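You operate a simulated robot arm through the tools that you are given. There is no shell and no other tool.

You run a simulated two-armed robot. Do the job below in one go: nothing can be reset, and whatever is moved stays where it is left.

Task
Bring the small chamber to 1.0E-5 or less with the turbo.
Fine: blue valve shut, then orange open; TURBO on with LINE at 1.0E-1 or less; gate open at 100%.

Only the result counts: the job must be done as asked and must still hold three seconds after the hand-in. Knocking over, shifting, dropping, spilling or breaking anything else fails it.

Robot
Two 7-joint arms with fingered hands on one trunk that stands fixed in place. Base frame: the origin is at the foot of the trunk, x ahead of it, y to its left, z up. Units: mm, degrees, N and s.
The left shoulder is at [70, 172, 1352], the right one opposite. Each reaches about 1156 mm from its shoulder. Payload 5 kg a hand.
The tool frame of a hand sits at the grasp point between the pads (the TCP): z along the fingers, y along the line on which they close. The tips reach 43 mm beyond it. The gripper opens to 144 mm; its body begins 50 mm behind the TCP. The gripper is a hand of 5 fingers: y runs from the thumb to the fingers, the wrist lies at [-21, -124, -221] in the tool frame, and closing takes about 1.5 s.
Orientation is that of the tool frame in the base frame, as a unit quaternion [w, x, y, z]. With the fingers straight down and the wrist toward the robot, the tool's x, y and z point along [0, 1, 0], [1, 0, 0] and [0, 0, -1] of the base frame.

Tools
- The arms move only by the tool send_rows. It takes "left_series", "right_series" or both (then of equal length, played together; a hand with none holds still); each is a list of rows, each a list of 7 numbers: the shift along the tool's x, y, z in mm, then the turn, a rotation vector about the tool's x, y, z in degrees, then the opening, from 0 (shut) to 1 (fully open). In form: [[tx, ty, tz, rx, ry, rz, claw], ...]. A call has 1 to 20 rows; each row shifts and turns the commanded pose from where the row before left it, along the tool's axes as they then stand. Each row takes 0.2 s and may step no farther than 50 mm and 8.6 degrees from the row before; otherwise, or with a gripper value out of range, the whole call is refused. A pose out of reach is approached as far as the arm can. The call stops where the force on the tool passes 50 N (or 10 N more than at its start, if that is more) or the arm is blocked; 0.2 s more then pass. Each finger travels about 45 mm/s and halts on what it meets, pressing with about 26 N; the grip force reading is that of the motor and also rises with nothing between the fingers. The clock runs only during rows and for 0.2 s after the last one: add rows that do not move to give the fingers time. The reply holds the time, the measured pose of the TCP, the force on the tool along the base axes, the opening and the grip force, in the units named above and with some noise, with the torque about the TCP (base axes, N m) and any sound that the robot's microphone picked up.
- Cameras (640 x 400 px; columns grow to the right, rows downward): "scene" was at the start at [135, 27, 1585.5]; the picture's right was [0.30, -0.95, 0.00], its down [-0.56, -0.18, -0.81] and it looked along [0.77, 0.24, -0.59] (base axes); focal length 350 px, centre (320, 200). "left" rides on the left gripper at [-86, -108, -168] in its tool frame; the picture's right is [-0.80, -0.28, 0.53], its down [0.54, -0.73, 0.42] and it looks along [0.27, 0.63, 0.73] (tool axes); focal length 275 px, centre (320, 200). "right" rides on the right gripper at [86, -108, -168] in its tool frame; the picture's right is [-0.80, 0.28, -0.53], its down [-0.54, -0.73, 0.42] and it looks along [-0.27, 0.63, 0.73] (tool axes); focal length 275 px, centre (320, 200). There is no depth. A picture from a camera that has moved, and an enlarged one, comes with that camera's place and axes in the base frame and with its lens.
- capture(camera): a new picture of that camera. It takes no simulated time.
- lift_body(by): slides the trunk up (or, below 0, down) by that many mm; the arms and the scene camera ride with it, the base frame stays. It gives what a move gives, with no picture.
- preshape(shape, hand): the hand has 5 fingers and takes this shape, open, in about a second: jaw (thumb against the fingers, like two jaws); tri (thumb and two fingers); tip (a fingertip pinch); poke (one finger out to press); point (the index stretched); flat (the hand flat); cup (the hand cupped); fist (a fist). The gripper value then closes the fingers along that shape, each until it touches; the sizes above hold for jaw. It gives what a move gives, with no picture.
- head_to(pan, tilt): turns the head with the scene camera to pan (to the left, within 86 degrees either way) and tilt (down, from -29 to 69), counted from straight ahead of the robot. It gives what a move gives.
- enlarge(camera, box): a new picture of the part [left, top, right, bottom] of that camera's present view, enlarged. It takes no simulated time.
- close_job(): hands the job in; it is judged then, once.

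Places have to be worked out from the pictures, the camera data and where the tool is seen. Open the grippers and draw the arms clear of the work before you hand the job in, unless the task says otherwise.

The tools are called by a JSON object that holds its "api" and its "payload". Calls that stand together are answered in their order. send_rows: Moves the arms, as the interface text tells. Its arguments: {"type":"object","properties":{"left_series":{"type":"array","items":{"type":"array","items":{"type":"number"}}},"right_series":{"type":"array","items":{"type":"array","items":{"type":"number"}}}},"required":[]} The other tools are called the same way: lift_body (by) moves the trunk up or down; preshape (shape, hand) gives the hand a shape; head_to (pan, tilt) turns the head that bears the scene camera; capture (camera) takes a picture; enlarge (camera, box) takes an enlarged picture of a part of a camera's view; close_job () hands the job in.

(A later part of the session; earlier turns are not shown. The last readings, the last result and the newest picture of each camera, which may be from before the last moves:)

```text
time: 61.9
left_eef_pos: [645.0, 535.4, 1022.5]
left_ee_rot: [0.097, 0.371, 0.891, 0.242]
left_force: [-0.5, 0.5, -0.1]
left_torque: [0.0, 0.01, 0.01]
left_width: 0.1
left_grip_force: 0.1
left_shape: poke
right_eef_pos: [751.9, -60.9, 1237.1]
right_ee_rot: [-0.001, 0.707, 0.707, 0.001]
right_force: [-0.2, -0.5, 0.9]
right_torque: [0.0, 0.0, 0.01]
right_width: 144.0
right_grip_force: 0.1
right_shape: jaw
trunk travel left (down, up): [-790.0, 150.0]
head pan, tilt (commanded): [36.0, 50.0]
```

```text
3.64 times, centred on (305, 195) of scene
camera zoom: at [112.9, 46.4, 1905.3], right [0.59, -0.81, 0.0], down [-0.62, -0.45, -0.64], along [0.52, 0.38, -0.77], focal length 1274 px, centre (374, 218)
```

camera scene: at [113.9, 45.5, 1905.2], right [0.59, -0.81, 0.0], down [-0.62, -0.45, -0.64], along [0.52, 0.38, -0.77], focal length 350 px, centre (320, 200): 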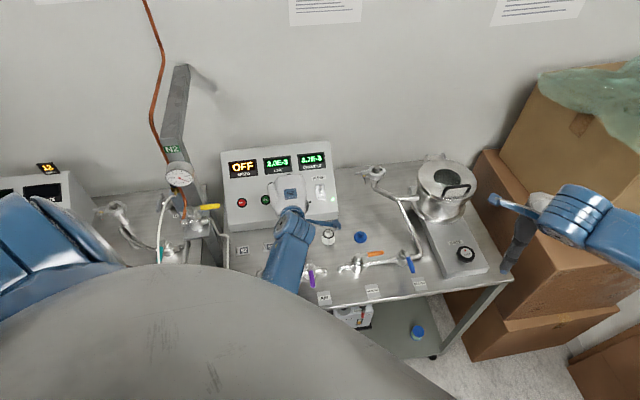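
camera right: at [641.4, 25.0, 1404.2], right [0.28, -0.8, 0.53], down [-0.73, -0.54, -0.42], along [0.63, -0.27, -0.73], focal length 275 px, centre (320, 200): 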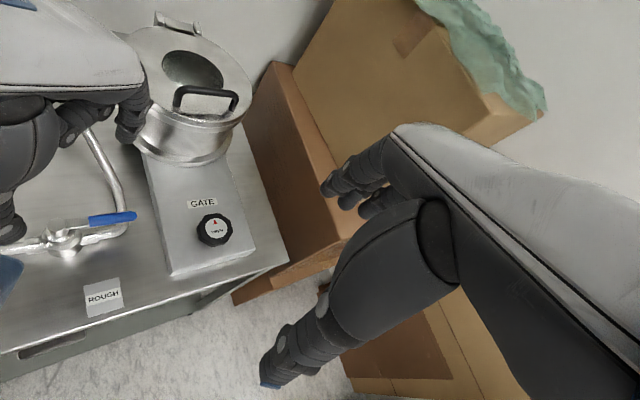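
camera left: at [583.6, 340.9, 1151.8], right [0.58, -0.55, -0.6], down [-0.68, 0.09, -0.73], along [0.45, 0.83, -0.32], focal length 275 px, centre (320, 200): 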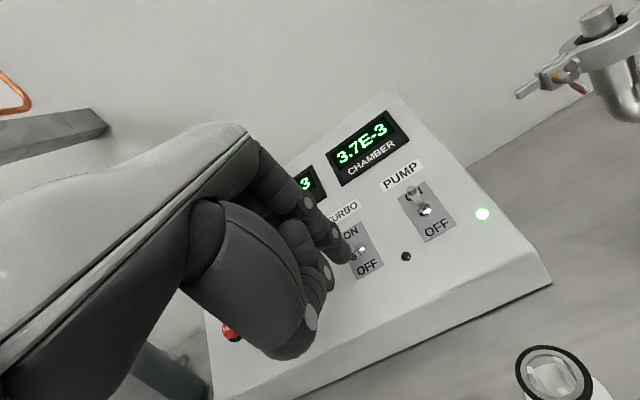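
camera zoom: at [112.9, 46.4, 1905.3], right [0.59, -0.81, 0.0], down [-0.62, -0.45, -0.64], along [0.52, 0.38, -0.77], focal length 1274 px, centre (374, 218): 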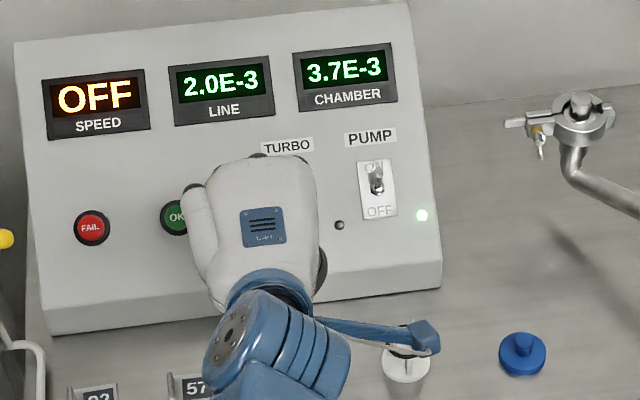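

The reading is ~6 mm off in y from the command though no force shows. I hold still for a moment and look at the whole arm for contact.

{"api": "send_rows", "payload": {"left_series": [[0, 0, 0, 0, 0, 0, 1], [0, 0, 0, 0, 0, 0, 1]]}}

{"api": "head_to", "payload": {"pan": 45, "tilt": 55}}

{"api": "capture", "payload": {"camera": "scene"}}

{"api": "capture", "payload": {"camera": "left"}}

```text
time: 62.5
left_eef_pos: [647.0, 535.4, 1024.2]
left_ee_rot: [0.097, 0.37, 0.891, 0.242]
left_force: [0.5, -0.6, 0.3]
left_torque: [0.02, -0.02, 0.01]
left_width: 0.1
left_grip_force: 0.0
left_shape: poke
right_eef_pos: [751.4, -61.8, 1236.2]
right_ee_rot: [0.0, 0.707, 0.707, 0.0]
right_force: [0.4, -0.6, -1.1]
right_torque: [0.0, -0.02, 0.02]
right_width: 143.8
right_grip_force: 0.0
right_shape: jaw
trunk travel left (down, up): [-790.0, 150.0]
head pan, tilt (commanded): [36.0, 50.0]
```

```text
time: 63.2
left_eef_pos: [647.6, 534.4, 1024.9]
left_ee_rot: [0.097, 0.369, 0.892, 0.243]
left_force: [0.2, -0.4, 0.2]
left_torque: [-0.02, 0.03, 0.01]
left_width: 0.0
left_grip_force: 0.1
left_shape: poke
right_eef_pos: [751.5, -61.4, 1235.6]
right_ee_rot: [-0.001, 0.707, 0.708, 0.0]
right_force: [-0.4, 0.0, 0.9]
right_torque: [-0.02, -0.01, 0.01]
right_width: 143.6
right_grip_force: 0.0
right_shape: jaw
trunk travel left (down, up): [-790.0, 150.0]
head pan, tilt (commanded): [45.0, 55.0]
```

```text
taken
camera scene: at [102.4, 51.6, 1898.7], right [0.71, -0.71, 0.0], down [-0.58, -0.58, -0.57], along [0.41, 0.41, -0.82], focal length 350 px, centre (320, 200)
```

scene: 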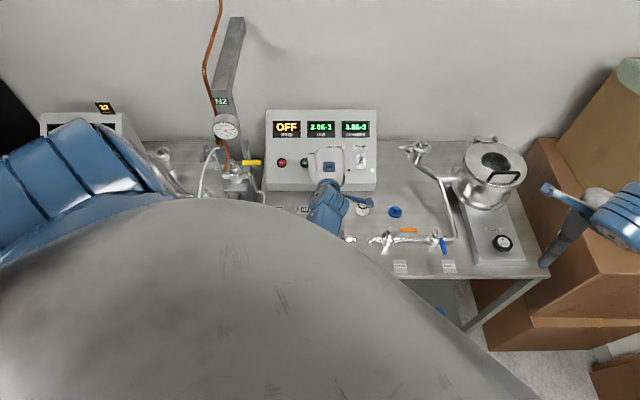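

```text
taken
camera left: at [583.8, 348.1, 1113.3], right [0.58, -0.54, -0.61], down [-0.68, 0.09, -0.73], along [0.45, 0.83, -0.31], focal length 275 px, centre (320, 200)
```

left: 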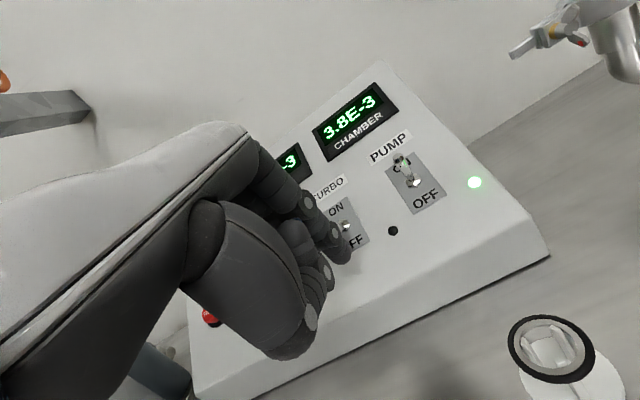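

There's a steady ~5 mm offset without force, likely a wrist joint near its limit; the fingertip is computed at (666,535,994), laterally on the toggle. I advance 18 mm toward the panel and read back.

{"api": "send_rows", "payload": {"left_series": [[0, 7.8, 4.5, 0, 0, 0, 1], [0, 7.8, 4.5, 0, 0, 0, 1], [0, 0, 0, 0, 0, 0, 1]]}}

{"api": "enlarge", "payload": {"camera": "left", "box": [250, 140, 450, 310]}}

```text
time: 64.0
left_eef_pos: [661.8, 540.5, 1023.3]
left_ee_rot: [0.1, 0.369, 0.893, 0.238]
left_force: [-0.5, -0.1, 0.6]
left_torque: [0.05, 0.04, -0.01]
left_width: 0.0
left_grip_force: 0.1
left_shape: poke
right_eef_pos: [751.6, -62.3, 1237.2]
right_ee_rot: [0.0, 0.706, 0.708, 0.0]
right_force: [0.3, -0.1, -0.6]
right_torque: [-0.02, -0.01, -0.02]
right_width: 143.8
right_grip_force: 0.0
right_shape: jaw
trunk travel left (down, up): [-790.0, 150.0]
head pan, tilt (commanded): [45.0, 55.0]
```

```text
2.35 times, centred on (350, 225) of left
camera zoom: at [597.5, 355.1, 1113.5], right [0.58, -0.55, -0.6], down [-0.68, 0.09, -0.73], along [0.45, 0.83, -0.32], focal length 648 px, centre (249, 141)
```

zoom: 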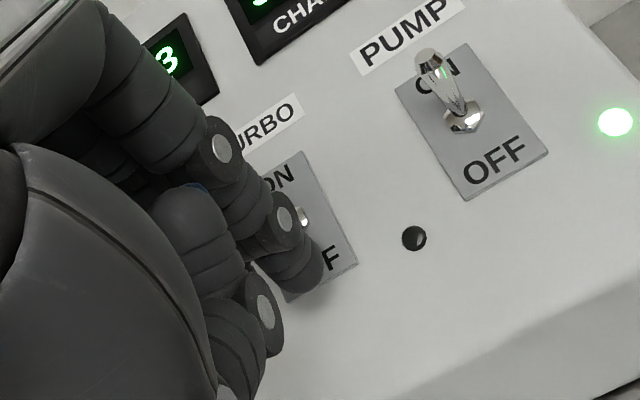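

The tip is ~43 mm before the nut and 4 mm to the right, at the right height. I shift 4 mm left, close the gap, then start lifting along the panel slope.

{"api": "send_rows", "payload": {"left_series": [[2, 4.4, 2.5, 0, 0, 0, 1], [2, 4.4, 2.5, 0, 0, 0, 1], [0, 5, -0.7, 0, 0, 0, 1], [0, 5, -0.7, 0, 0, 0, 1], [0, 0, 0, 0, 0, 0, 1]]}}

{"api": "enlarge", "payload": {"camera": "left", "box": [250, 140, 450, 310]}}

```text
time: 65.2
left_eef_pos: [669.2, 559.8, 1028.6]
left_ee_rot: [0.099, 0.369, 0.893, 0.239]
left_force: [-0.2, -0.3, 0.3]
left_torque: [0.02, -0.02, 0.02]
left_width: 0.2
left_grip_force: 0.1
left_shape: poke
right_eef_pos: [751.5, -62.6, 1236.1]
right_ee_rot: [0.0, 0.707, 0.707, 0.0]
right_force: [-0.7, -0.5, 0.0]
right_torque: [0.0, 0.0, -0.03]
right_width: 143.7
right_grip_force: 0.1
right_shape: jaw
trunk travel left (down, up): [-790.0, 150.0]
head pan, tilt (commanded): [45.0, 55.0]
```

```text
2.35 times, centred on (350, 225) of left
camera zoom: at [605.4, 372.1, 1118.2], right [0.58, -0.55, -0.6], down [-0.68, 0.09, -0.73], along [0.45, 0.83, -0.32], focal length 648 px, centre (249, 141)
```

zoom: 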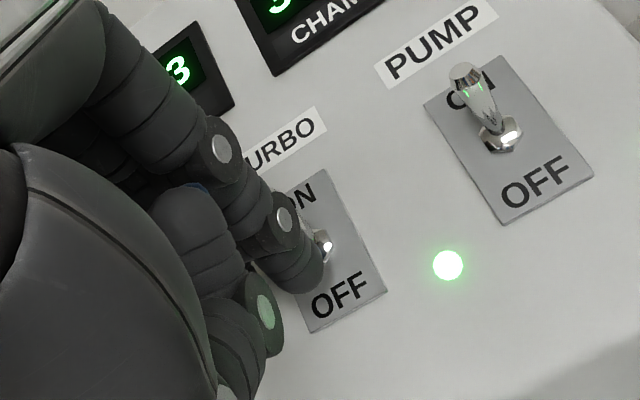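

The TURBO lamp has just lit green. I check the displays from the head camera before withdrawing.

{"api": "enlarge", "payload": {"camera": "scene", "box": [255, 100, 395, 200]}}

{"api": "enlarge", "payload": {"camera": "left", "box": [300, 180, 400, 280]}}

```text
4.00 times, centred on (325, 150) of scene
camera zoom: at [102.8, 51.8, 1898.7], right [0.71, -0.71, 0.0], down [-0.58, -0.58, -0.57], along [0.41, 0.41, -0.82], focal length 1401 px, centre (300, 400)
```

zoom: 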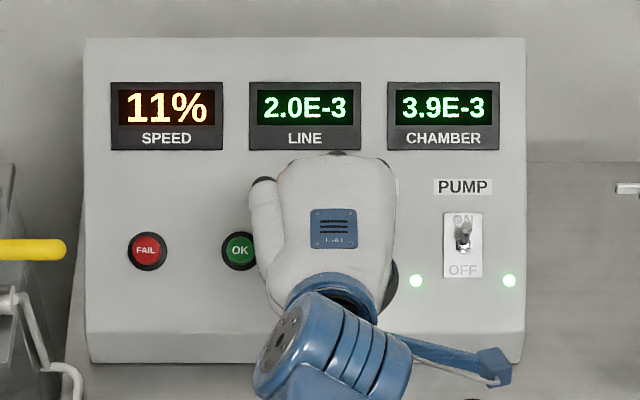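

```text
4.00 times, centred on (350, 230) of left
camera zoom: at [605.4, 372.1, 1118.2], right [0.58, -0.55, -0.6], down [-0.68, 0.09, -0.73], along [0.45, 0.83, -0.32], focal length 1101 px, centre (200, 80)
```

zoom: 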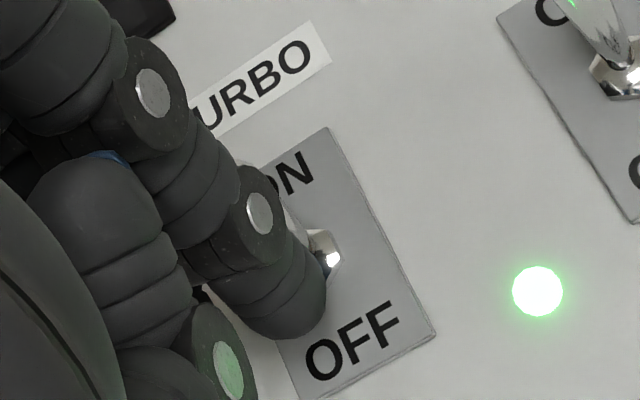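

SPEED shows 11% and rising: the turbo runs. I withdraw the finger backward and then up, clear of the toggle, and turn the hand back.

{"api": "send_rows", "payload": {"left_series": [[0, -5, 0.7, 0, 0, 0, 1], [0, -8.7, -5, 0, 0, 0, 1], [0, -8.7, -5, 0, 0, 0, 1], [0, -8.7, -5, 0, 0, 0, 1], [0, 15, -26, 0, 0, 0, 1], [0, 18, -31, 0, 0, 0, 1], [0, 18, -31, 0, 0, 0, 1], [0, 18, -31, 0, 0, 0, 1], [0, 18, -31, 0, 0, 0, 1], [0, 0, 0, 7.5, 0, 0, 1], [0, 0, 0, 7.5, 0, 0, 1], [0, 0, 0, 7.5, 0, 0, 1], [0, 0, 0, 7.5, 0, 0, 1], [0, 0, 0, 0, 0, 0, 1]]}}

{"api": "capture", "payload": {"camera": "scene"}}

{"api": "enlarge", "payload": {"camera": "scene", "box": [255, 100, 395, 200]}}

```text
time: 68.2
left_eef_pos: [644.9, 535.4, 1198.5]
left_ee_rot: [-0.001, 0.382, 0.924, -0.001]
left_force: [-0.4, 0.6, -0.4]
left_torque: [0.0, -0.01, 0.03]
left_width: 0.0
left_grip_force: 0.2
left_shape: poke
right_eef_pos: [751.0, -61.2, 1237.5]
right_ee_rot: [0.0, 0.707, 0.707, 0.0]
right_force: [0.5, 0.4, -0.4]
right_torque: [0.02, -0.01, 0.01]
right_width: 143.7
right_grip_force: 0.0
right_shape: jaw
trunk travel left (down, up): [-790.0, 150.0]
head pan, tilt (commanded): [45.0, 55.0]
```

```text
taken
camera scene: at [102.3, 52.4, 1898.7], right [0.71, -0.71, 0.0], down [-0.58, -0.58, -0.57], along [0.41, 0.41, -0.82], focal length 350 px, centre (320, 200)
```

scene: 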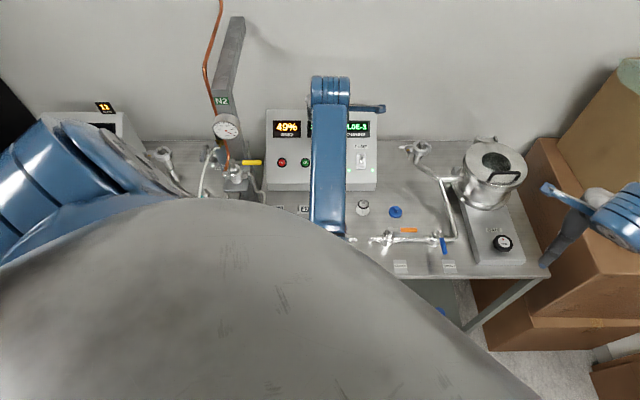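

```text
4.00 times, centred on (325, 150) of scene
camera zoom: at [102.3, 52.4, 1898.7], right [0.71, -0.71, 0.0], down [-0.58, -0.58, -0.57], along [0.41, 0.41, -0.82], focal length 1401 px, centre (300, 400)
```

zoom: 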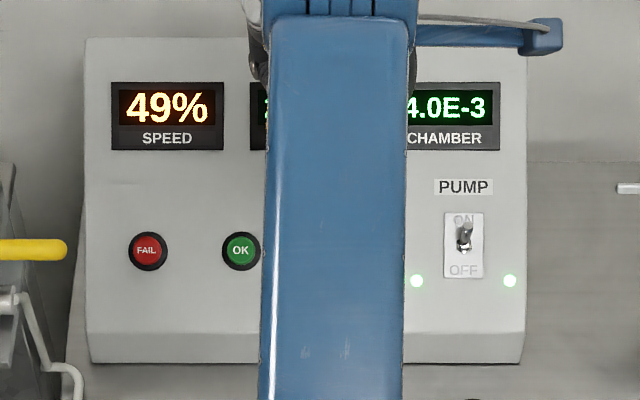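

SPEED is already 49%. I raise both arms (turning the left hand back to its normal heading) so that I can lower the trunk for the right arm to reach the gate knob.

{"api": "send_rows", "payload": {"left_series": [[0, 0, -45, 0, 0, 7.5, 1], [0, 0, -45, 0, 0, 7.5, 1], [0, 0, -45, 0, 0, 7.5, 1], [0, 0, -45, 0, 0, 7.5, 1], [0, 0, -45, 0, 0, 7.5, 1], [0, 0, -45, 0, 0, 7.5, 1], [30, -5, -40, 0, 0, 0, 1], [-30, -20, -40, 0, 0, 0, 1], [-30, -20, -40, 0, 0, 0, 1], [-20, -10, -40, 0, 0, 0, 1], [0, 0, 0, 0, 0, 0, 1]], "right_series": [[0, 0, -20, 0, 0, 0, 1], [0, 0, -20, 0, 0, 0, 1], [0, 0, -20, 0, 0, 0, 1], [0, 0, -20, 0, 0, 0, 1], [0, 0, -20, 0, 0, 0, 1], [0, 0, -20, 0, 0, 0, 1], [0, 0, -20, 0, 0, 0, 1], [0, 0, -20, 0, 0, 0, 1], [0, 0, -20, 0, 0, 0, 1], [0, 0, -20, 0, 0, 0, 1], [0, 0, 0, 0, 0, 0, 1]]}}

{"api": "head_to", "payload": {"pan": 20, "tilt": 45}}

{"api": "capture", "payload": {"camera": "scene"}}

{"api": "capture", "payload": {"camera": "right"}}

```text
refused: row 7 steps farther than a row can; nothing moved
```

```text
time: 69.1
left_eef_pos: [645.5, 534.2, 1199.5]
left_ee_rot: [0.0, 0.383, 0.924, 0.0]
left_force: [-0.5, 1.2, -0.7]
left_torque: [0.03, 0.01, 0.0]
left_width: 0.1
left_grip_force: 0.1
left_shape: poke
right_eef_pos: [752.1, -61.9, 1237.3]
right_ee_rot: [0.001, 0.707, 0.707, -0.001]
right_force: [-0.1, 0.2, 0.2]
right_torque: [0.0, 0.0, 0.01]
right_width: 143.8
right_grip_force: 0.0
right_shape: jaw
trunk travel left (down, up): [-790.0, 150.0]
head pan, tilt (commanded): [20.0, 45.0]
```

```text
taken
camera scene: at [127.6, 28.2, 1912.1], right [0.34, -0.94, 0.0], down [-0.66, -0.24, -0.71], along [0.66, 0.24, -0.71], focal length 350 px, centre (320, 200)
```

scene: 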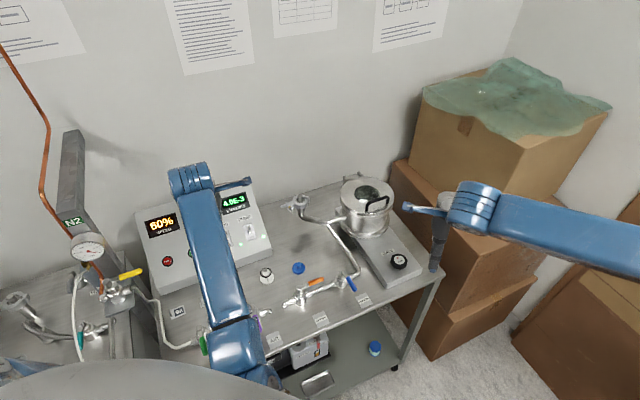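

```text
taken
camera right: at [641.7, 24.5, 1404.0], right [0.28, -0.8, 0.53], down [-0.73, -0.54, -0.42], along [0.63, -0.27, -0.73], focal length 275 px, centre (320, 200)
```

right: 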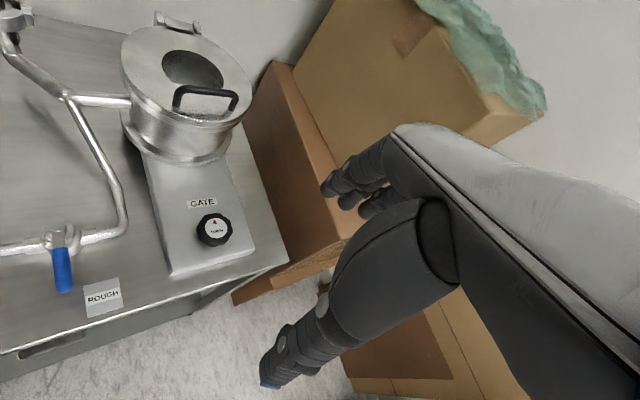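

One row was slightly too long; I resend with smaller steps.

{"api": "send_rows", "payload": {"left_series": [[0, 0, -45, 0, 0, 7.5, 1], [0, 0, -45, 0, 0, 7.5, 1], [0, 0, -45, 0, 0, 7.5, 1], [0, 0, -45, 0, 0, 7.5, 1], [0, 0, -45, 0, 0, 7.5, 1], [0, 0, -45, 0, 0, 7.5, 1], [-20, -15, -35, 0, 0, 0, 1], [-20, -15, -35, 0, 0, 0, 1], [-20, -15, -35, 0, 0, 0, 1], [-20, -10, -35, 0, 0, 0, 1], [0, 0, 0, 0, 0, 0, 1]], "right_series": [[0, 0, -20, 0, 0, 0, 1], [0, 0, -20, 0, 0, 0, 1], [0, 0, -20, 0, 0, 0, 1], [0, 0, -20, 0, 0, 0, 1], [0, 0, -20, 0, 0, 0, 1], [0, 0, -20, 0, 0, 0, 1], [0, 0, -20, 0, 0, 0, 1], [0, 0, -20, 0, 0, 0, 1], [0, 0, -20, 0, 0, 0, 1], [0, 0, -20, 0, 0, 0, 1], [0, 0, 0, 0, 0, 0, 1]]}}

{"api": "capture", "payload": {"camera": "scene"}}

```text
time: 71.5
left_eef_pos: [587.3, 455.7, 1609.7]
left_ee_rot: [0.0, 0.707, 0.707, 0.0]
left_force: [-0.1, 0.3, -0.3]
left_torque: [-0.04, 0.0, -0.04]
left_width: 0.0
left_grip_force: 0.0
left_shape: poke
right_eef_pos: [751.5, -63.2, 1437.6]
right_ee_rot: [0.0, 0.707, 0.707, -0.001]
right_force: [-0.2, 0.3, -0.2]
right_torque: [-0.01, 0.0, -0.02]
right_width: 143.8
right_grip_force: 0.1
right_shape: jaw
trunk travel left (down, up): [-790.0, 150.0]
head pan, tilt (commanded): [20.0, 45.0]
```

```text
taken
camera scene: at [127.3, 28.7, 1912.1], right [0.34, -0.94, 0.0], down [-0.66, -0.24, -0.71], along [0.66, 0.24, -0.71], focal length 350 px, centre (320, 200)
```

scene: 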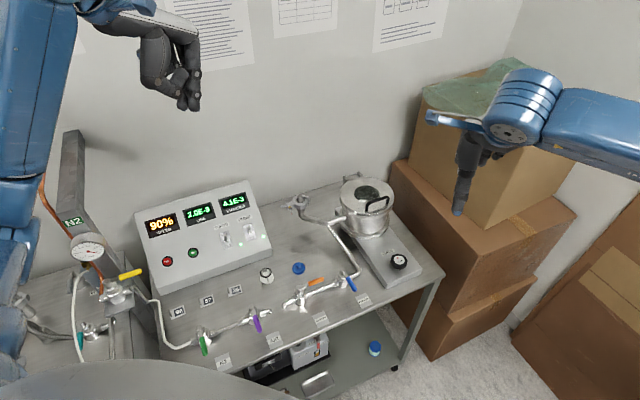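

SPEED is 90%. The arms are high and clear; I lower the trunk by 190 mm so the right arm can reach the knob comfortably.

{"api": "lift_body", "payload": {"by": -190}}

{"api": "capture", "payload": {"camera": "scene"}}

{"api": "capture", "payload": {"camera": "right"}}

{"api": "enlarge", "payload": {"camera": "right", "box": [140, 170, 280, 280]}}

```text
time: 73.6
left_eef_pos: [589.1, 456.3, 1419.8]
left_ee_rot: [0.0, 0.707, 0.707, 0.0]
left_force: [0.7, 0.1, -0.1]
left_torque: [0.0, 0.0, 0.02]
left_width: 0.0
left_grip_force: 0.0
left_shape: poke
right_eef_pos: [751.9, -64.7, 1247.4]
right_ee_rot: [0.0, 0.707, 0.707, 0.0]
right_force: [-0.2, 1.1, 0.4]
right_torque: [0.01, 0.0, -0.02]
right_width: 143.9
right_grip_force: 0.0
right_shape: jaw
trunk travel left (down, up): [-600.0, 340.0]
head pan, tilt (commanded): [20.0, 45.0]
```

```text
taken
camera scene: at [127.9, 28.5, 1722.2], right [0.34, -0.94, 0.0], down [-0.66, -0.24, -0.71], along [0.66, 0.24, -0.71], focal length 350 px, centre (320, 200)
```

scene: 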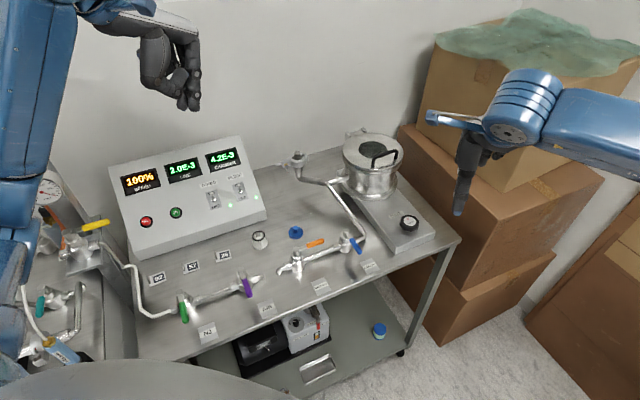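

```text
taken
camera right: at [642.6, 22.1, 1415.1], right [0.28, -0.8, 0.53], down [-0.73, -0.54, -0.42], along [0.63, -0.27, -0.73], focal length 275 px, centre (320, 200)
```

right: 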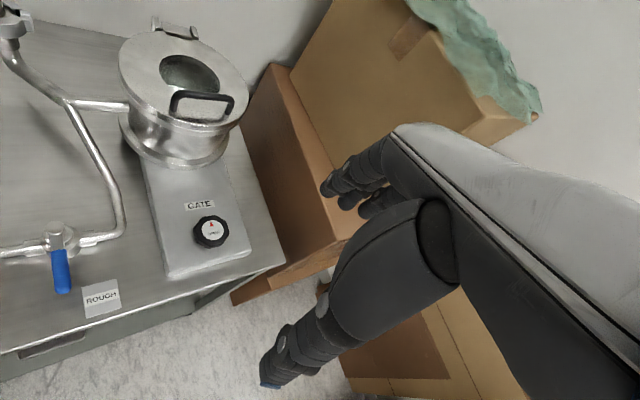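

```text
3.64 times, centred on (210, 225) of right
camera zoom: at [642.6, 22.1, 1415.1], right [0.28, -0.8, 0.53], down [-0.73, -0.54, -0.42], along [0.63, -0.27, -0.73], focal length 1001 px, centre (720, 109)
```

zoom: 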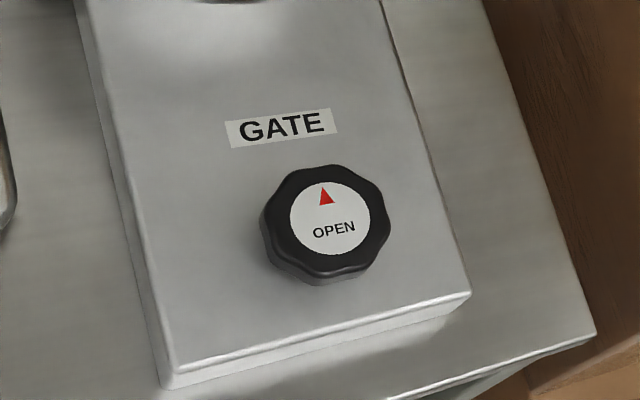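

SPEED is 100%, CHAMBER 4.2E-3. Now I need accurate knob geometry; I zoom on it from the head camera.

{"api": "enlarge", "payload": {"camera": "scene", "box": [370, 180, 460, 260]}}

{"api": "capture", "payload": {"camera": "left"}}

```text
5.00 times, centred on (415, 220) of scene
camera zoom: at [127.9, 28.5, 1722.2], right [0.34, -0.94, 0.0], down [-0.66, -0.24, -0.71], along [0.66, 0.24, -0.71], focal length 1751 px, centre (-155, 100)
```

zoom: 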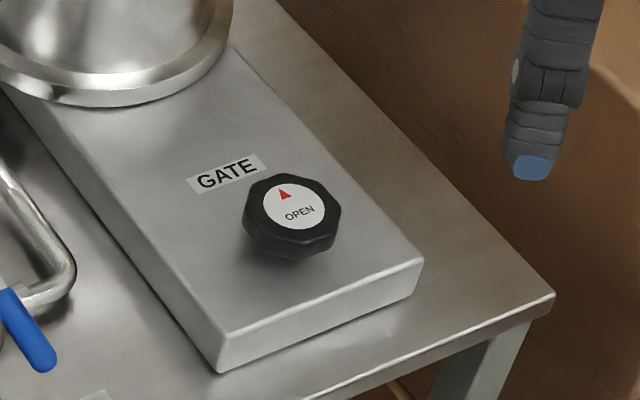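

```text
taken
camera left: at [481.3, 369.4, 1585.6], right [-0.28, -0.8, -0.53], down [-0.73, 0.54, -0.42], along [0.63, 0.27, -0.73], focal length 275 px, centre (320, 200)
```

left: 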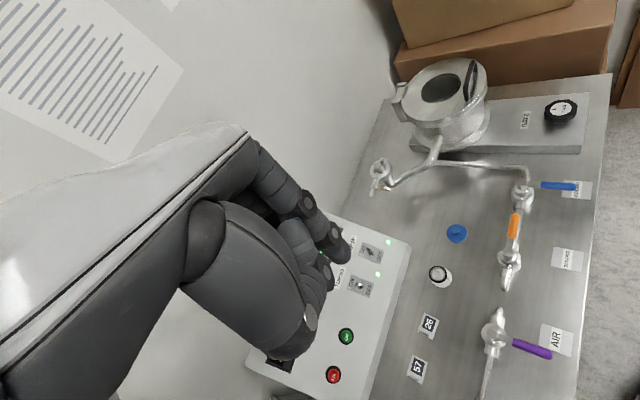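

Knob top centre ≈ (842,14,968), diameter ≈ 56 mm, plate top ≈ z 933. I give the right hand the three-finger shape and look at it before going down.

{"api": "preshape", "payload": {"hand": "right", "shape": "tri"}}

{"api": "send_rows", "payload": {"right_series": [[24, 27, 30, 0, 0, 0, 1], [24, 27, 30, 0, 0, 0, 1], [24, 27, 30, 0, 0, 0, 1], [6, 9, 40, 0, 0, 0, 0.8], [0, 0, 0, 0, 0, 0, 0.8], [0, 0, 0, 0, 0, 0, 0.8]]}}

{"api": "capture", "payload": {"camera": "right"}}

{"api": "enlarge", "payload": {"camera": "scene", "box": [350, 100, 510, 260]}}

```text
time: 74.5
left_eef_pos: [588.4, 456.5, 1419.9]
left_ee_rot: [0.001, 0.707, 0.707, 0.0]
left_force: [-0.2, -0.2, 0.6]
left_torque: [0.01, 0.02, 0.0]
left_width: 0.0
left_grip_force: 0.0
left_shape: poke
right_eef_pos: [751.6, -63.8, 1245.7]
right_ee_rot: [0.0, 0.707, 0.707, 0.0]
right_force: [-0.2, -0.5, -0.6]
right_torque: [-0.02, -0.03, -0.02]
right_width: 143.7
right_grip_force: 0.1
right_shape: tri
trunk travel left (down, up): [-600.0, 340.0]
head pan, tilt (commanded): [20.0, 45.0]
```

```text
time: 75.9
left_eef_pos: [588.1, 454.8, 1420.7]
left_ee_rot: [0.001, 0.707, 0.707, 0.0]
left_force: [-0.4, -1.3, -0.1]
left_torque: [0.01, 0.04, -0.01]
left_width: 0.0
left_grip_force: 0.0
left_shape: poke
right_eef_pos: [841.5, 11.6, 1116.5]
right_ee_rot: [-0.001, 0.707, 0.707, 0.001]
right_force: [0.0, 0.2, 0.3]
right_torque: [-0.01, -0.01, -0.02]
right_width: 115.5
right_grip_force: 0.1
right_shape: tri
trunk travel left (down, up): [-600.0, 340.0]
head pan, tilt (commanded): [20.0, 45.0]
```

```text
taken
camera right: at [732.4, 97.8, 1283.4], right [0.28, -0.8, 0.53], down [-0.73, -0.54, -0.42], along [0.63, -0.27, -0.73], focal length 275 px, centre (320, 200)
```

right: 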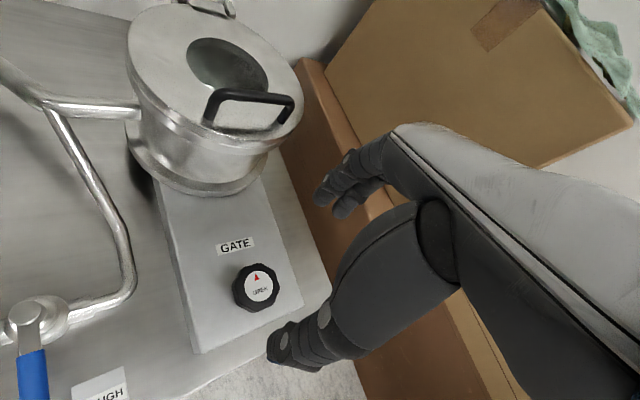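

```text
2.50 times, centred on (430, 180) of scene
camera zoom: at [127.3, 28.4, 1722.2], right [0.34, -0.94, 0.0], down [-0.66, -0.24, -0.71], along [0.66, 0.24, -0.71], focal length 876 px, centre (45, 250)
```

zoom: 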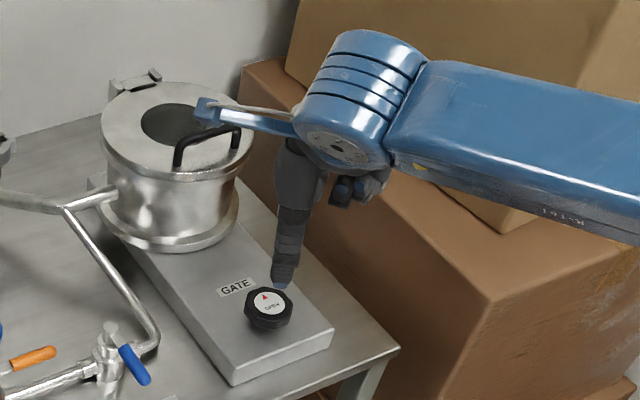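

The knob centre is confirmed at (843,13). I descend over it to z≈984 with the fingers straddling it.

{"api": "send_rows", "payload": {"right_series": [[1, 1, 44, 0, 0, 0, 0.8], [0, 0, 44, 0, 0, 0, 0.8], [0, 0, 34, 0, 0, 0, 0.8], [0, 0, 0, 0, 0, 0, 0.8]]}}

{"api": "capture", "payload": {"camera": "right"}}

{"api": "enlarge", "payload": {"camera": "scene", "box": [350, 120, 510, 280]}}

```text
time: 76.9
left_eef_pos: [588.8, 454.4, 1419.4]
left_ee_rot: [0.0, 0.707, 0.708, 0.0]
left_force: [0.8, 0.1, -0.3]
left_torque: [0.01, 0.01, -0.01]
left_width: 0.0
left_grip_force: 0.1
left_shape: poke
right_eef_pos: [841.0, 13.7, 995.1]
right_ee_rot: [0.0, 0.707, 0.708, 0.0]
right_force: [0.0, -0.5, -0.3]
right_torque: [-0.05, 0.02, -0.01]
right_width: 115.6
right_grip_force: 0.0
right_shape: tri
trunk travel left (down, up): [-600.0, 340.0]
head pan, tilt (commanded): [20.0, 45.0]
```

```text
taken
camera right: at [732.1, 100.0, 1163.0], right [0.28, -0.8, 0.53], down [-0.73, -0.54, -0.42], along [0.63, -0.27, -0.73], focal length 275 px, centre (320, 200)
```

right: 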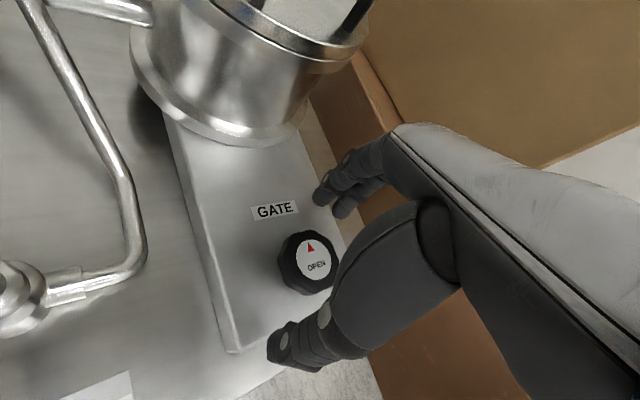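

```text
2.50 times, centred on (430, 200) of scene
camera zoom: at [127.8, 28.5, 1722.1], right [0.34, -0.94, 0.0], down [-0.66, -0.24, -0.71], along [0.66, 0.24, -0.71], focal length 876 px, centre (45, 200)
```

zoom: 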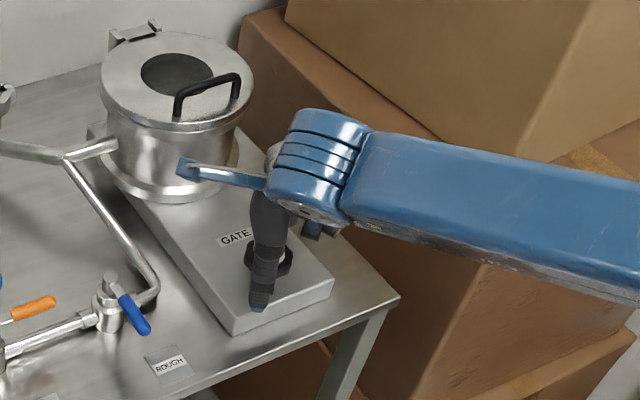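

TCP is centred over the knob (±2 mm). I go down another 10 mm and close the three fingers on it.

{"api": "send_rows", "payload": {"right_series": [[1, 0, 10, 0, 0, 0, 0.8], [0, 0, 0, 0, 0, 0, 0.5], [0, 0, 0, 0, 0, 0, 0.3], [0, 0, 0, 0, 0, 0, 0.2], [0, 0, 0, 0, 0, 0, 0.2], [0, 0, 0, 0, 0, 0, 0.2], [0, 0, 0, 0, 0, 0, 0.2], [0, 0, 0, 0, 0, 0, 0.2]]}}

{"api": "capture", "payload": {"camera": "right"}}

{"api": "enlarge", "payload": {"camera": "scene", "box": [370, 150, 470, 250]}}

```text
time: 78.7
left_eef_pos: [589.1, 456.6, 1418.2]
left_ee_rot: [0.0, 0.707, 0.707, 0.0]
left_force: [0.3, -0.3, -0.3]
left_torque: [-0.04, -0.01, 0.03]
left_width: 0.0
left_grip_force: 0.0
left_shape: poke
right_eef_pos: [841.9, 15.8, 984.7]
right_ee_rot: [-0.001, 0.708, 0.707, 0.0]
right_force: [-2.7, 0.5, -2.0]
right_torque: [0.03, 0.02, 0.0]
right_width: 45.8
right_grip_force: 26.2
right_shape: tri
trunk travel left (down, up): [-600.0, 340.0]
head pan, tilt (commanded): [20.0, 45.0]
```

```text
taken
camera right: at [732.7, 101.6, 1152.6], right [0.28, -0.8, 0.53], down [-0.73, -0.54, -0.42], along [0.63, -0.27, -0.73], focal length 275 px, centre (320, 200)
```

right: 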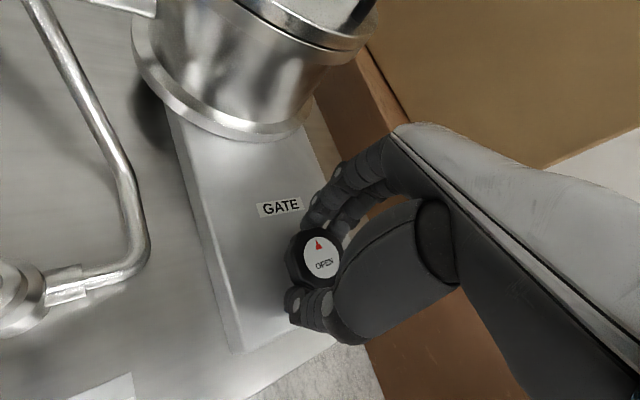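

```text
4.00 times, centred on (420, 200) of scene
camera zoom: at [128.1, 28.6, 1722.1], right [0.34, -0.94, 0.0], down [-0.66, -0.24, -0.71], along [0.66, 0.24, -0.71], focal length 1401 px, centre (-80, 200)
```

zoom: 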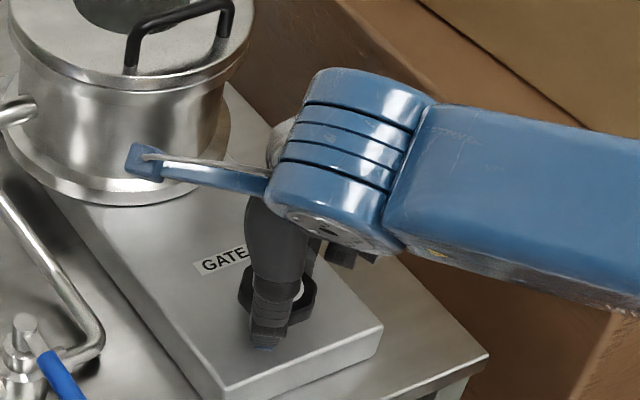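

The knob is held (width 46 mm, 26 N). I first try a gentle lift of 6 mm to see whether the knob yields upward.

{"api": "send_rows", "payload": {"right_series": [[0, 0, -3, 0, 0, 0, 0.2], [0, 0, -3, 0, 0, 0, 0.2], [0, 0, 0, 0, 0, 0, 0.2]]}}

{"api": "enlarge", "payload": {"camera": "right", "box": [230, 160, 410, 360]}}

```text
time: 79.5
left_eef_pos: [591.6, 455.4, 1417.1]
left_ee_rot: [-0.001, 0.707, 0.707, 0.0]
left_force: [0.1, 0.0, -0.8]
left_torque: [0.0, -0.01, 0.02]
left_width: 0.1
left_grip_force: 0.0
left_shape: poke
right_eef_pos: [842.0, 15.4, 986.7]
right_ee_rot: [-0.001, 0.707, 0.707, -0.002]
right_force: [-4.6, 1.3, -28.6]
right_torque: [0.1, 0.0, 0.03]
right_width: 43.5
right_grip_force: 26.0
right_shape: tri
trunk travel left (down, up): [-600.0, 340.0]
head pan, tilt (commanded): [20.0, 45.0]
```

```text
2.00 times, centred on (320, 260) of right
camera zoom: at [734.4, 101.8, 1154.7], right [0.29, -0.8, 0.53], down [-0.73, -0.54, -0.42], along [0.62, -0.27, -0.73], focal length 551 px, centre (320, 80)
```

zoom: 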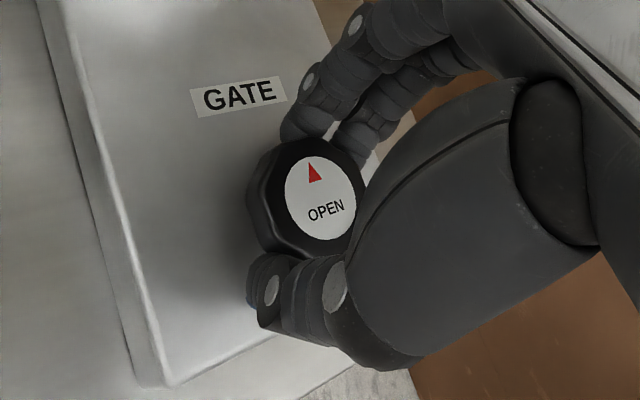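

The knob resists the lift with 29 N and does not move: it is not a pull-up knob. I lower back and try turning counter-clockwise (seen from above) by 10°.

{"api": "send_rows", "payload": {"right_series": [[0, 0, 3, 0, 0, 0, 0.2], [0, 0, 3, 0, 0, 0, 0.2], [0, 0, 0, 0, 0, -5, 0.2], [0, 0, 0, 0, 0, -5, 0.2], [0, 0, 0, 0, 0, 0, 0.2]]}}

{"api": "enlarge", "payload": {"camera": "right", "box": [230, 160, 410, 360]}}

```text
time: 80.7
left_eef_pos: [588.6, 455.9, 1420.0]
left_ee_rot: [0.0, 0.707, 0.707, 0.0]
left_force: [-0.7, -0.2, -0.3]
left_torque: [-0.03, -0.04, -0.04]
left_width: 0.2
left_grip_force: 0.0
left_shape: poke
right_eef_pos: [843.5, 15.0, 985.7]
right_ee_rot: [0.0, 0.642, 0.766, 0.001]
right_force: [-5.9, -1.0, -4.6]
right_torque: [-0.05, 0.34, -0.03]
right_width: 43.9
right_grip_force: 25.7
right_shape: tri
trunk travel left (down, up): [-600.0, 340.0]
head pan, tilt (commanded): [20.0, 45.0]
```

```text
2.00 times, centred on (320, 260) of right
camera zoom: at [720.4, 81.5, 1153.2], right [0.42, -0.73, 0.53], down [-0.62, -0.66, -0.42], along [0.66, -0.15, -0.73], focal length 551 px, centre (320, 80)
```

zoom: 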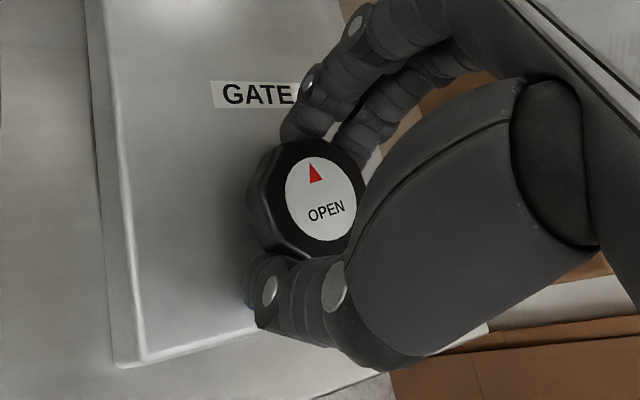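

The knob turned with the hand, almost free of torque, so it is a turning knob. I continue counter-clockwise another 48° and watch the chamber gauge.

{"api": "send_rows", "payload": {"right_series": [[0, 0, 0, 0, 0, -8, 0.2], [0, 0, 0, 0, 0, -8, 0.2], [0, 0, 0, 0, 0, -8, 0.2], [0, 0, 0, 0, 0, -8, 0.2], [0, 0, 0, 0, 0, -8, 0.2], [0, 0, 0, 0, 0, -8, 0.2], [0, 0, 0, 0, 0, 0, 0.2]]}}

{"api": "enlarge", "payload": {"camera": "right", "box": [230, 160, 410, 360]}}

{"api": "capture", "payload": {"camera": "scene"}}

{"api": "enlarge", "payload": {"camera": "scene", "box": [100, 130, 280, 260]}}

```text
time: 82.3
left_eef_pos: [588.0, 457.3, 1420.2]
left_ee_rot: [0.0, 0.708, 0.707, 0.0]
left_force: [0.0, 0.7, 0.1]
left_torque: [0.0, 0.02, 0.02]
left_width: 0.2
left_grip_force: 0.1
left_shape: poke
right_eef_pos: [843.3, 15.3, 986.7]
right_ee_rot: [0.0, 0.375, 0.927, -0.001]
right_force: [-3.9, 0.2, 0.6]
right_torque: [-0.01, 0.21, -0.04]
right_width: 44.4
right_grip_force: 25.6
right_shape: tri
right hand out of reach, approached as far as the arm can: row 5, 6
trunk travel left (down, up): [-600.0, 340.0]
head pan, tilt (commanded): [20.0, 45.0]
```

```text
2.00 times, centred on (320, 260) of right
camera zoom: at [704.1, -2.5, 1153.1], right [0.77, -0.35, 0.53], down [-0.11, -0.9, -0.42], along [0.63, 0.27, -0.73], focal length 551 px, centre (320, 80)
```

zoom: 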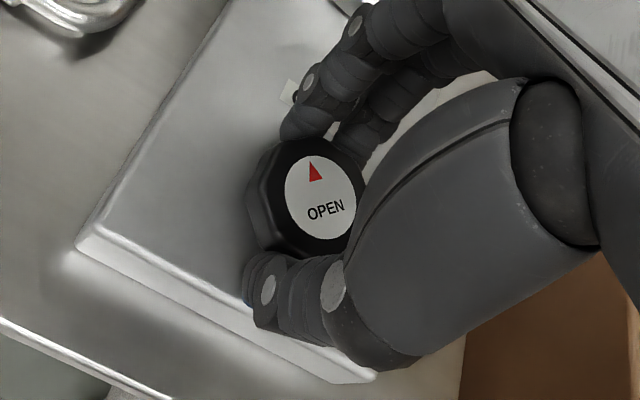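

```text
taken
camera scene: at [127.3, 28.4, 1722.2], right [0.34, -0.94, 0.0], down [-0.66, -0.24, -0.71], along [0.66, 0.24, -0.71], focal length 350 px, centre (320, 200)
```

scene: 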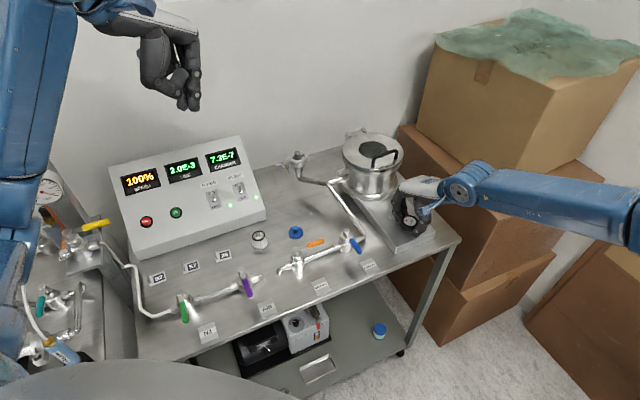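

```text
3.08 times, centred on (190, 195) of scene
camera zoom: at [127.3, 28.4, 1722.2], right [0.34, -0.94, 0.0], down [-0.66, -0.24, -0.71], along [0.66, 0.24, -0.71], focal length 1078 px, centre (720, 215)
```

zoom: 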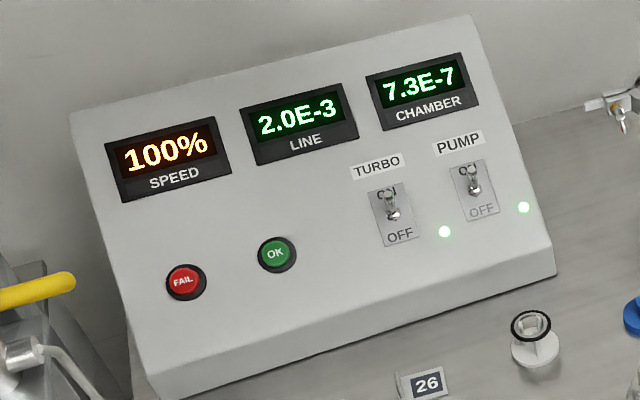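

CHAMBER has dropped to 7.3E-7 at SPEED 100% and LINE 2.0E-3: the gate is opening with this turn (≈46°). To be sure the gate is fully open I'll release, turn the hand back and take one more stroke; first I open the fingers and rise.

{"api": "send_rows", "payload": {"right_series": [[0, 0, 0, 0, 0, 0, 0.5], [0, 0, 0, 0, 0, 0, 0.8], [0, 0, 0, 0, 0, 0, 0.8], [0, 0, 0, 0, 0, 0, 0.8], [0, 0, -30, 0, 0, 0, 0.8], [0, 0, -40, 0, 0, 0, 0.8], [0, 0, 0, 0, 0, 0, 0.8]]}}

{"api": "enlarge", "payload": {"camera": "right", "box": [200, 140, 420, 380]}}

{"api": "enlarge", "payload": {"camera": "scene", "box": [100, 130, 280, 260]}}

```text
time: 83.9
left_eef_pos: [589.6, 455.1, 1418.8]
left_ee_rot: [0.001, 0.708, 0.707, 0.0]
left_force: [-0.2, -0.3, 0.2]
left_torque: [0.0, 0.03, 0.01]
left_width: 0.0
left_grip_force: 0.0
left_shape: poke
right_eef_pos: [843.9, 18.3, 1055.2]
right_ee_rot: [0.0, 0.375, 0.927, -0.001]
right_force: [-0.5, 0.1, -0.2]
right_torque: [-0.01, -0.01, 0.01]
right_width: 114.9
right_grip_force: 0.1
right_shape: tri
trunk travel left (down, up): [-600.0, 340.0]
head pan, tilt (commanded): [20.0, 45.0]
```

```text
1.67 times, centred on (310, 260) of right
camera zoom: at [706.6, 0.5, 1222.4], right [0.77, -0.35, 0.53], down [-0.11, -0.9, -0.42], along [0.63, 0.26, -0.73], focal length 459 px, centre (337, 100)
```

zoom: 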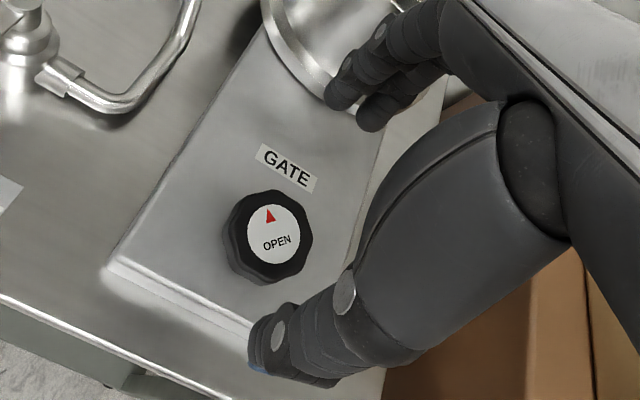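

```text
3.08 times, centred on (190, 195) of scene
camera zoom: at [128.4, 28.6, 1722.1], right [0.34, -0.94, 0.0], down [-0.66, -0.24, -0.71], along [0.66, 0.24, -0.71], focal length 1078 px, centre (720, 215)
```

zoom: 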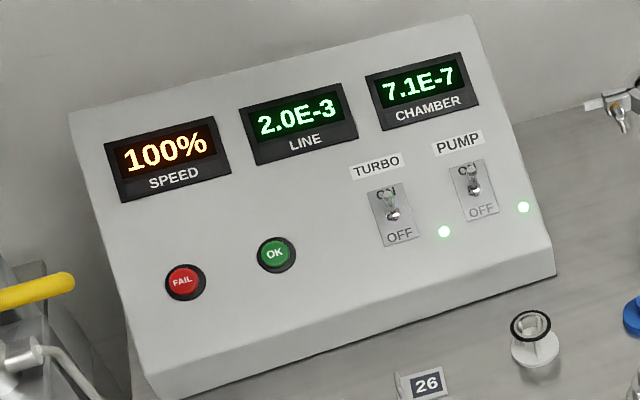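

The knob stays ≈45° turned and CHAMBER is 7.1E-7. I rotate the hand back clockwise above the knob for a second stroke.

{"api": "send_rows", "payload": {"right_series": [[0, 0, -3, 0, 0, 8.2, 0.8], [0, 0, -3, 0, 0, 8.2, 0.8], [0, 0, 0, 0, 0, 8.2, 0.8], [0, 0, 0, 0, 0, 8.2, 0.8], [0, 0, 0, 0, 0, 8.2, 0.8], [0, 0, 0, 0, 0, 8.2, 0.8], [0, 0, 0, 0, 0, 8.2, 0.8], [0, 0, 0, 0, 0, 8.2, 0.8], [0, 0, 0, 0, 0, 8.2, 0.8], [0, 0, 0, 0, 0, 8.2, 0.8], [0, 0, 0, 0, 0, 0, 0.8]]}}

{"api": "capture", "payload": {"camera": "right"}}

{"api": "capture", "payload": {"camera": "scene"}}

```text
time: 86.3
left_eef_pos: [589.0, 455.4, 1419.6]
left_ee_rot: [0.0, 0.707, 0.707, 0.0]
left_force: [0.0, 0.6, -0.5]
left_torque: [-0.02, 0.01, 0.02]
left_width: 0.0
left_grip_force: 0.1
left_shape: poke
right_eef_pos: [843.4, 16.6, 1061.0]
right_ee_rot: [-0.001, 0.891, 0.453, -0.001]
right_force: [-0.2, 0.9, 1.2]
right_torque: [0.0, -0.04, 0.04]
right_width: 114.8
right_grip_force: 0.0
right_shape: tri
trunk travel left (down, up): [-600.0, 340.0]
head pan, tilt (commanded): [20.0, 45.0]
```

```text
taken
camera right: at [805.3, 149.1, 1229.4], right [-0.24, -0.81, 0.53], down [-0.91, -0.01, -0.42], along [0.35, -0.59, -0.73], focal length 275 px, centre (320, 200)
```

right: 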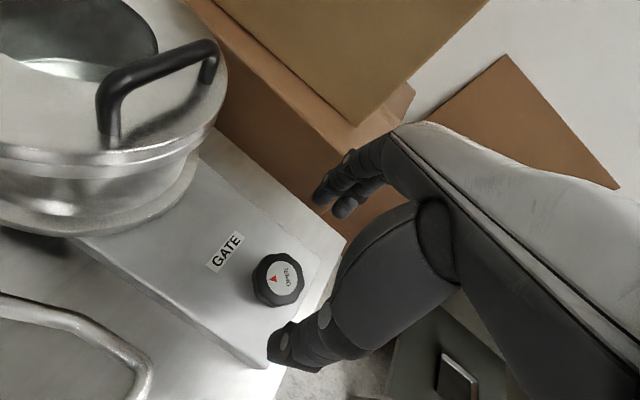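

```text
taken
camera scene: at [127.9, 28.0, 1722.1], right [0.34, -0.94, 0.0], down [-0.66, -0.24, -0.71], along [0.66, 0.24, -0.71], focal length 350 px, centre (320, 200)
```

scene: 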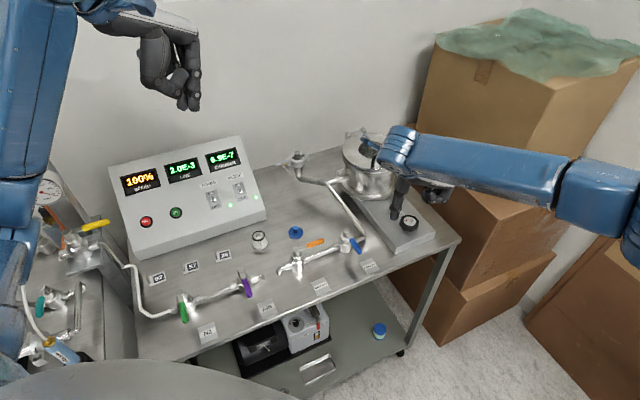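

The hand is at yaw ≈ -36° over the knob with room all round. I descend again to z≈986 and regrip.

{"api": "send_rows", "payload": {"right_series": [[0, 0, 37, 0, 0, 0, 0.8], [0, 0, 37, 0, 0, 0, 0.8], [0, 0, 0, 0, 0, 0, 0.8]]}}

{"api": "capture", "payload": {"camera": "right"}}

```text
time: 87.1
left_eef_pos: [587.7, 455.0, 1419.9]
left_ee_rot: [-0.001, 0.707, 0.707, 0.0]
left_force: [1.0, -0.5, -0.4]
left_torque: [0.03, -0.02, 0.0]
left_width: 0.0
left_grip_force: 0.0
left_shape: poke
right_eef_pos: [842.3, 14.4, 988.2]
right_ee_rot: [0.0, 0.891, 0.454, -0.001]
right_force: [0.5, -0.5, -0.3]
right_torque: [-0.01, -0.01, 0.0]
right_width: 114.6
right_grip_force: 0.1
right_shape: tri
trunk travel left (down, up): [-600.0, 340.0]
head pan, tilt (commanded): [20.0, 45.0]
```

```text
taken
camera right: at [805.0, 147.4, 1155.5], right [-0.24, -0.81, 0.53], down [-0.91, -0.01, -0.42], along [0.35, -0.58, -0.73], focal length 275 px, centre (320, 200)
```

right: 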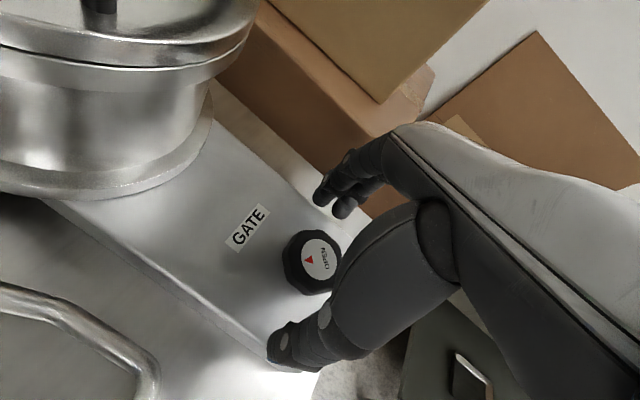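

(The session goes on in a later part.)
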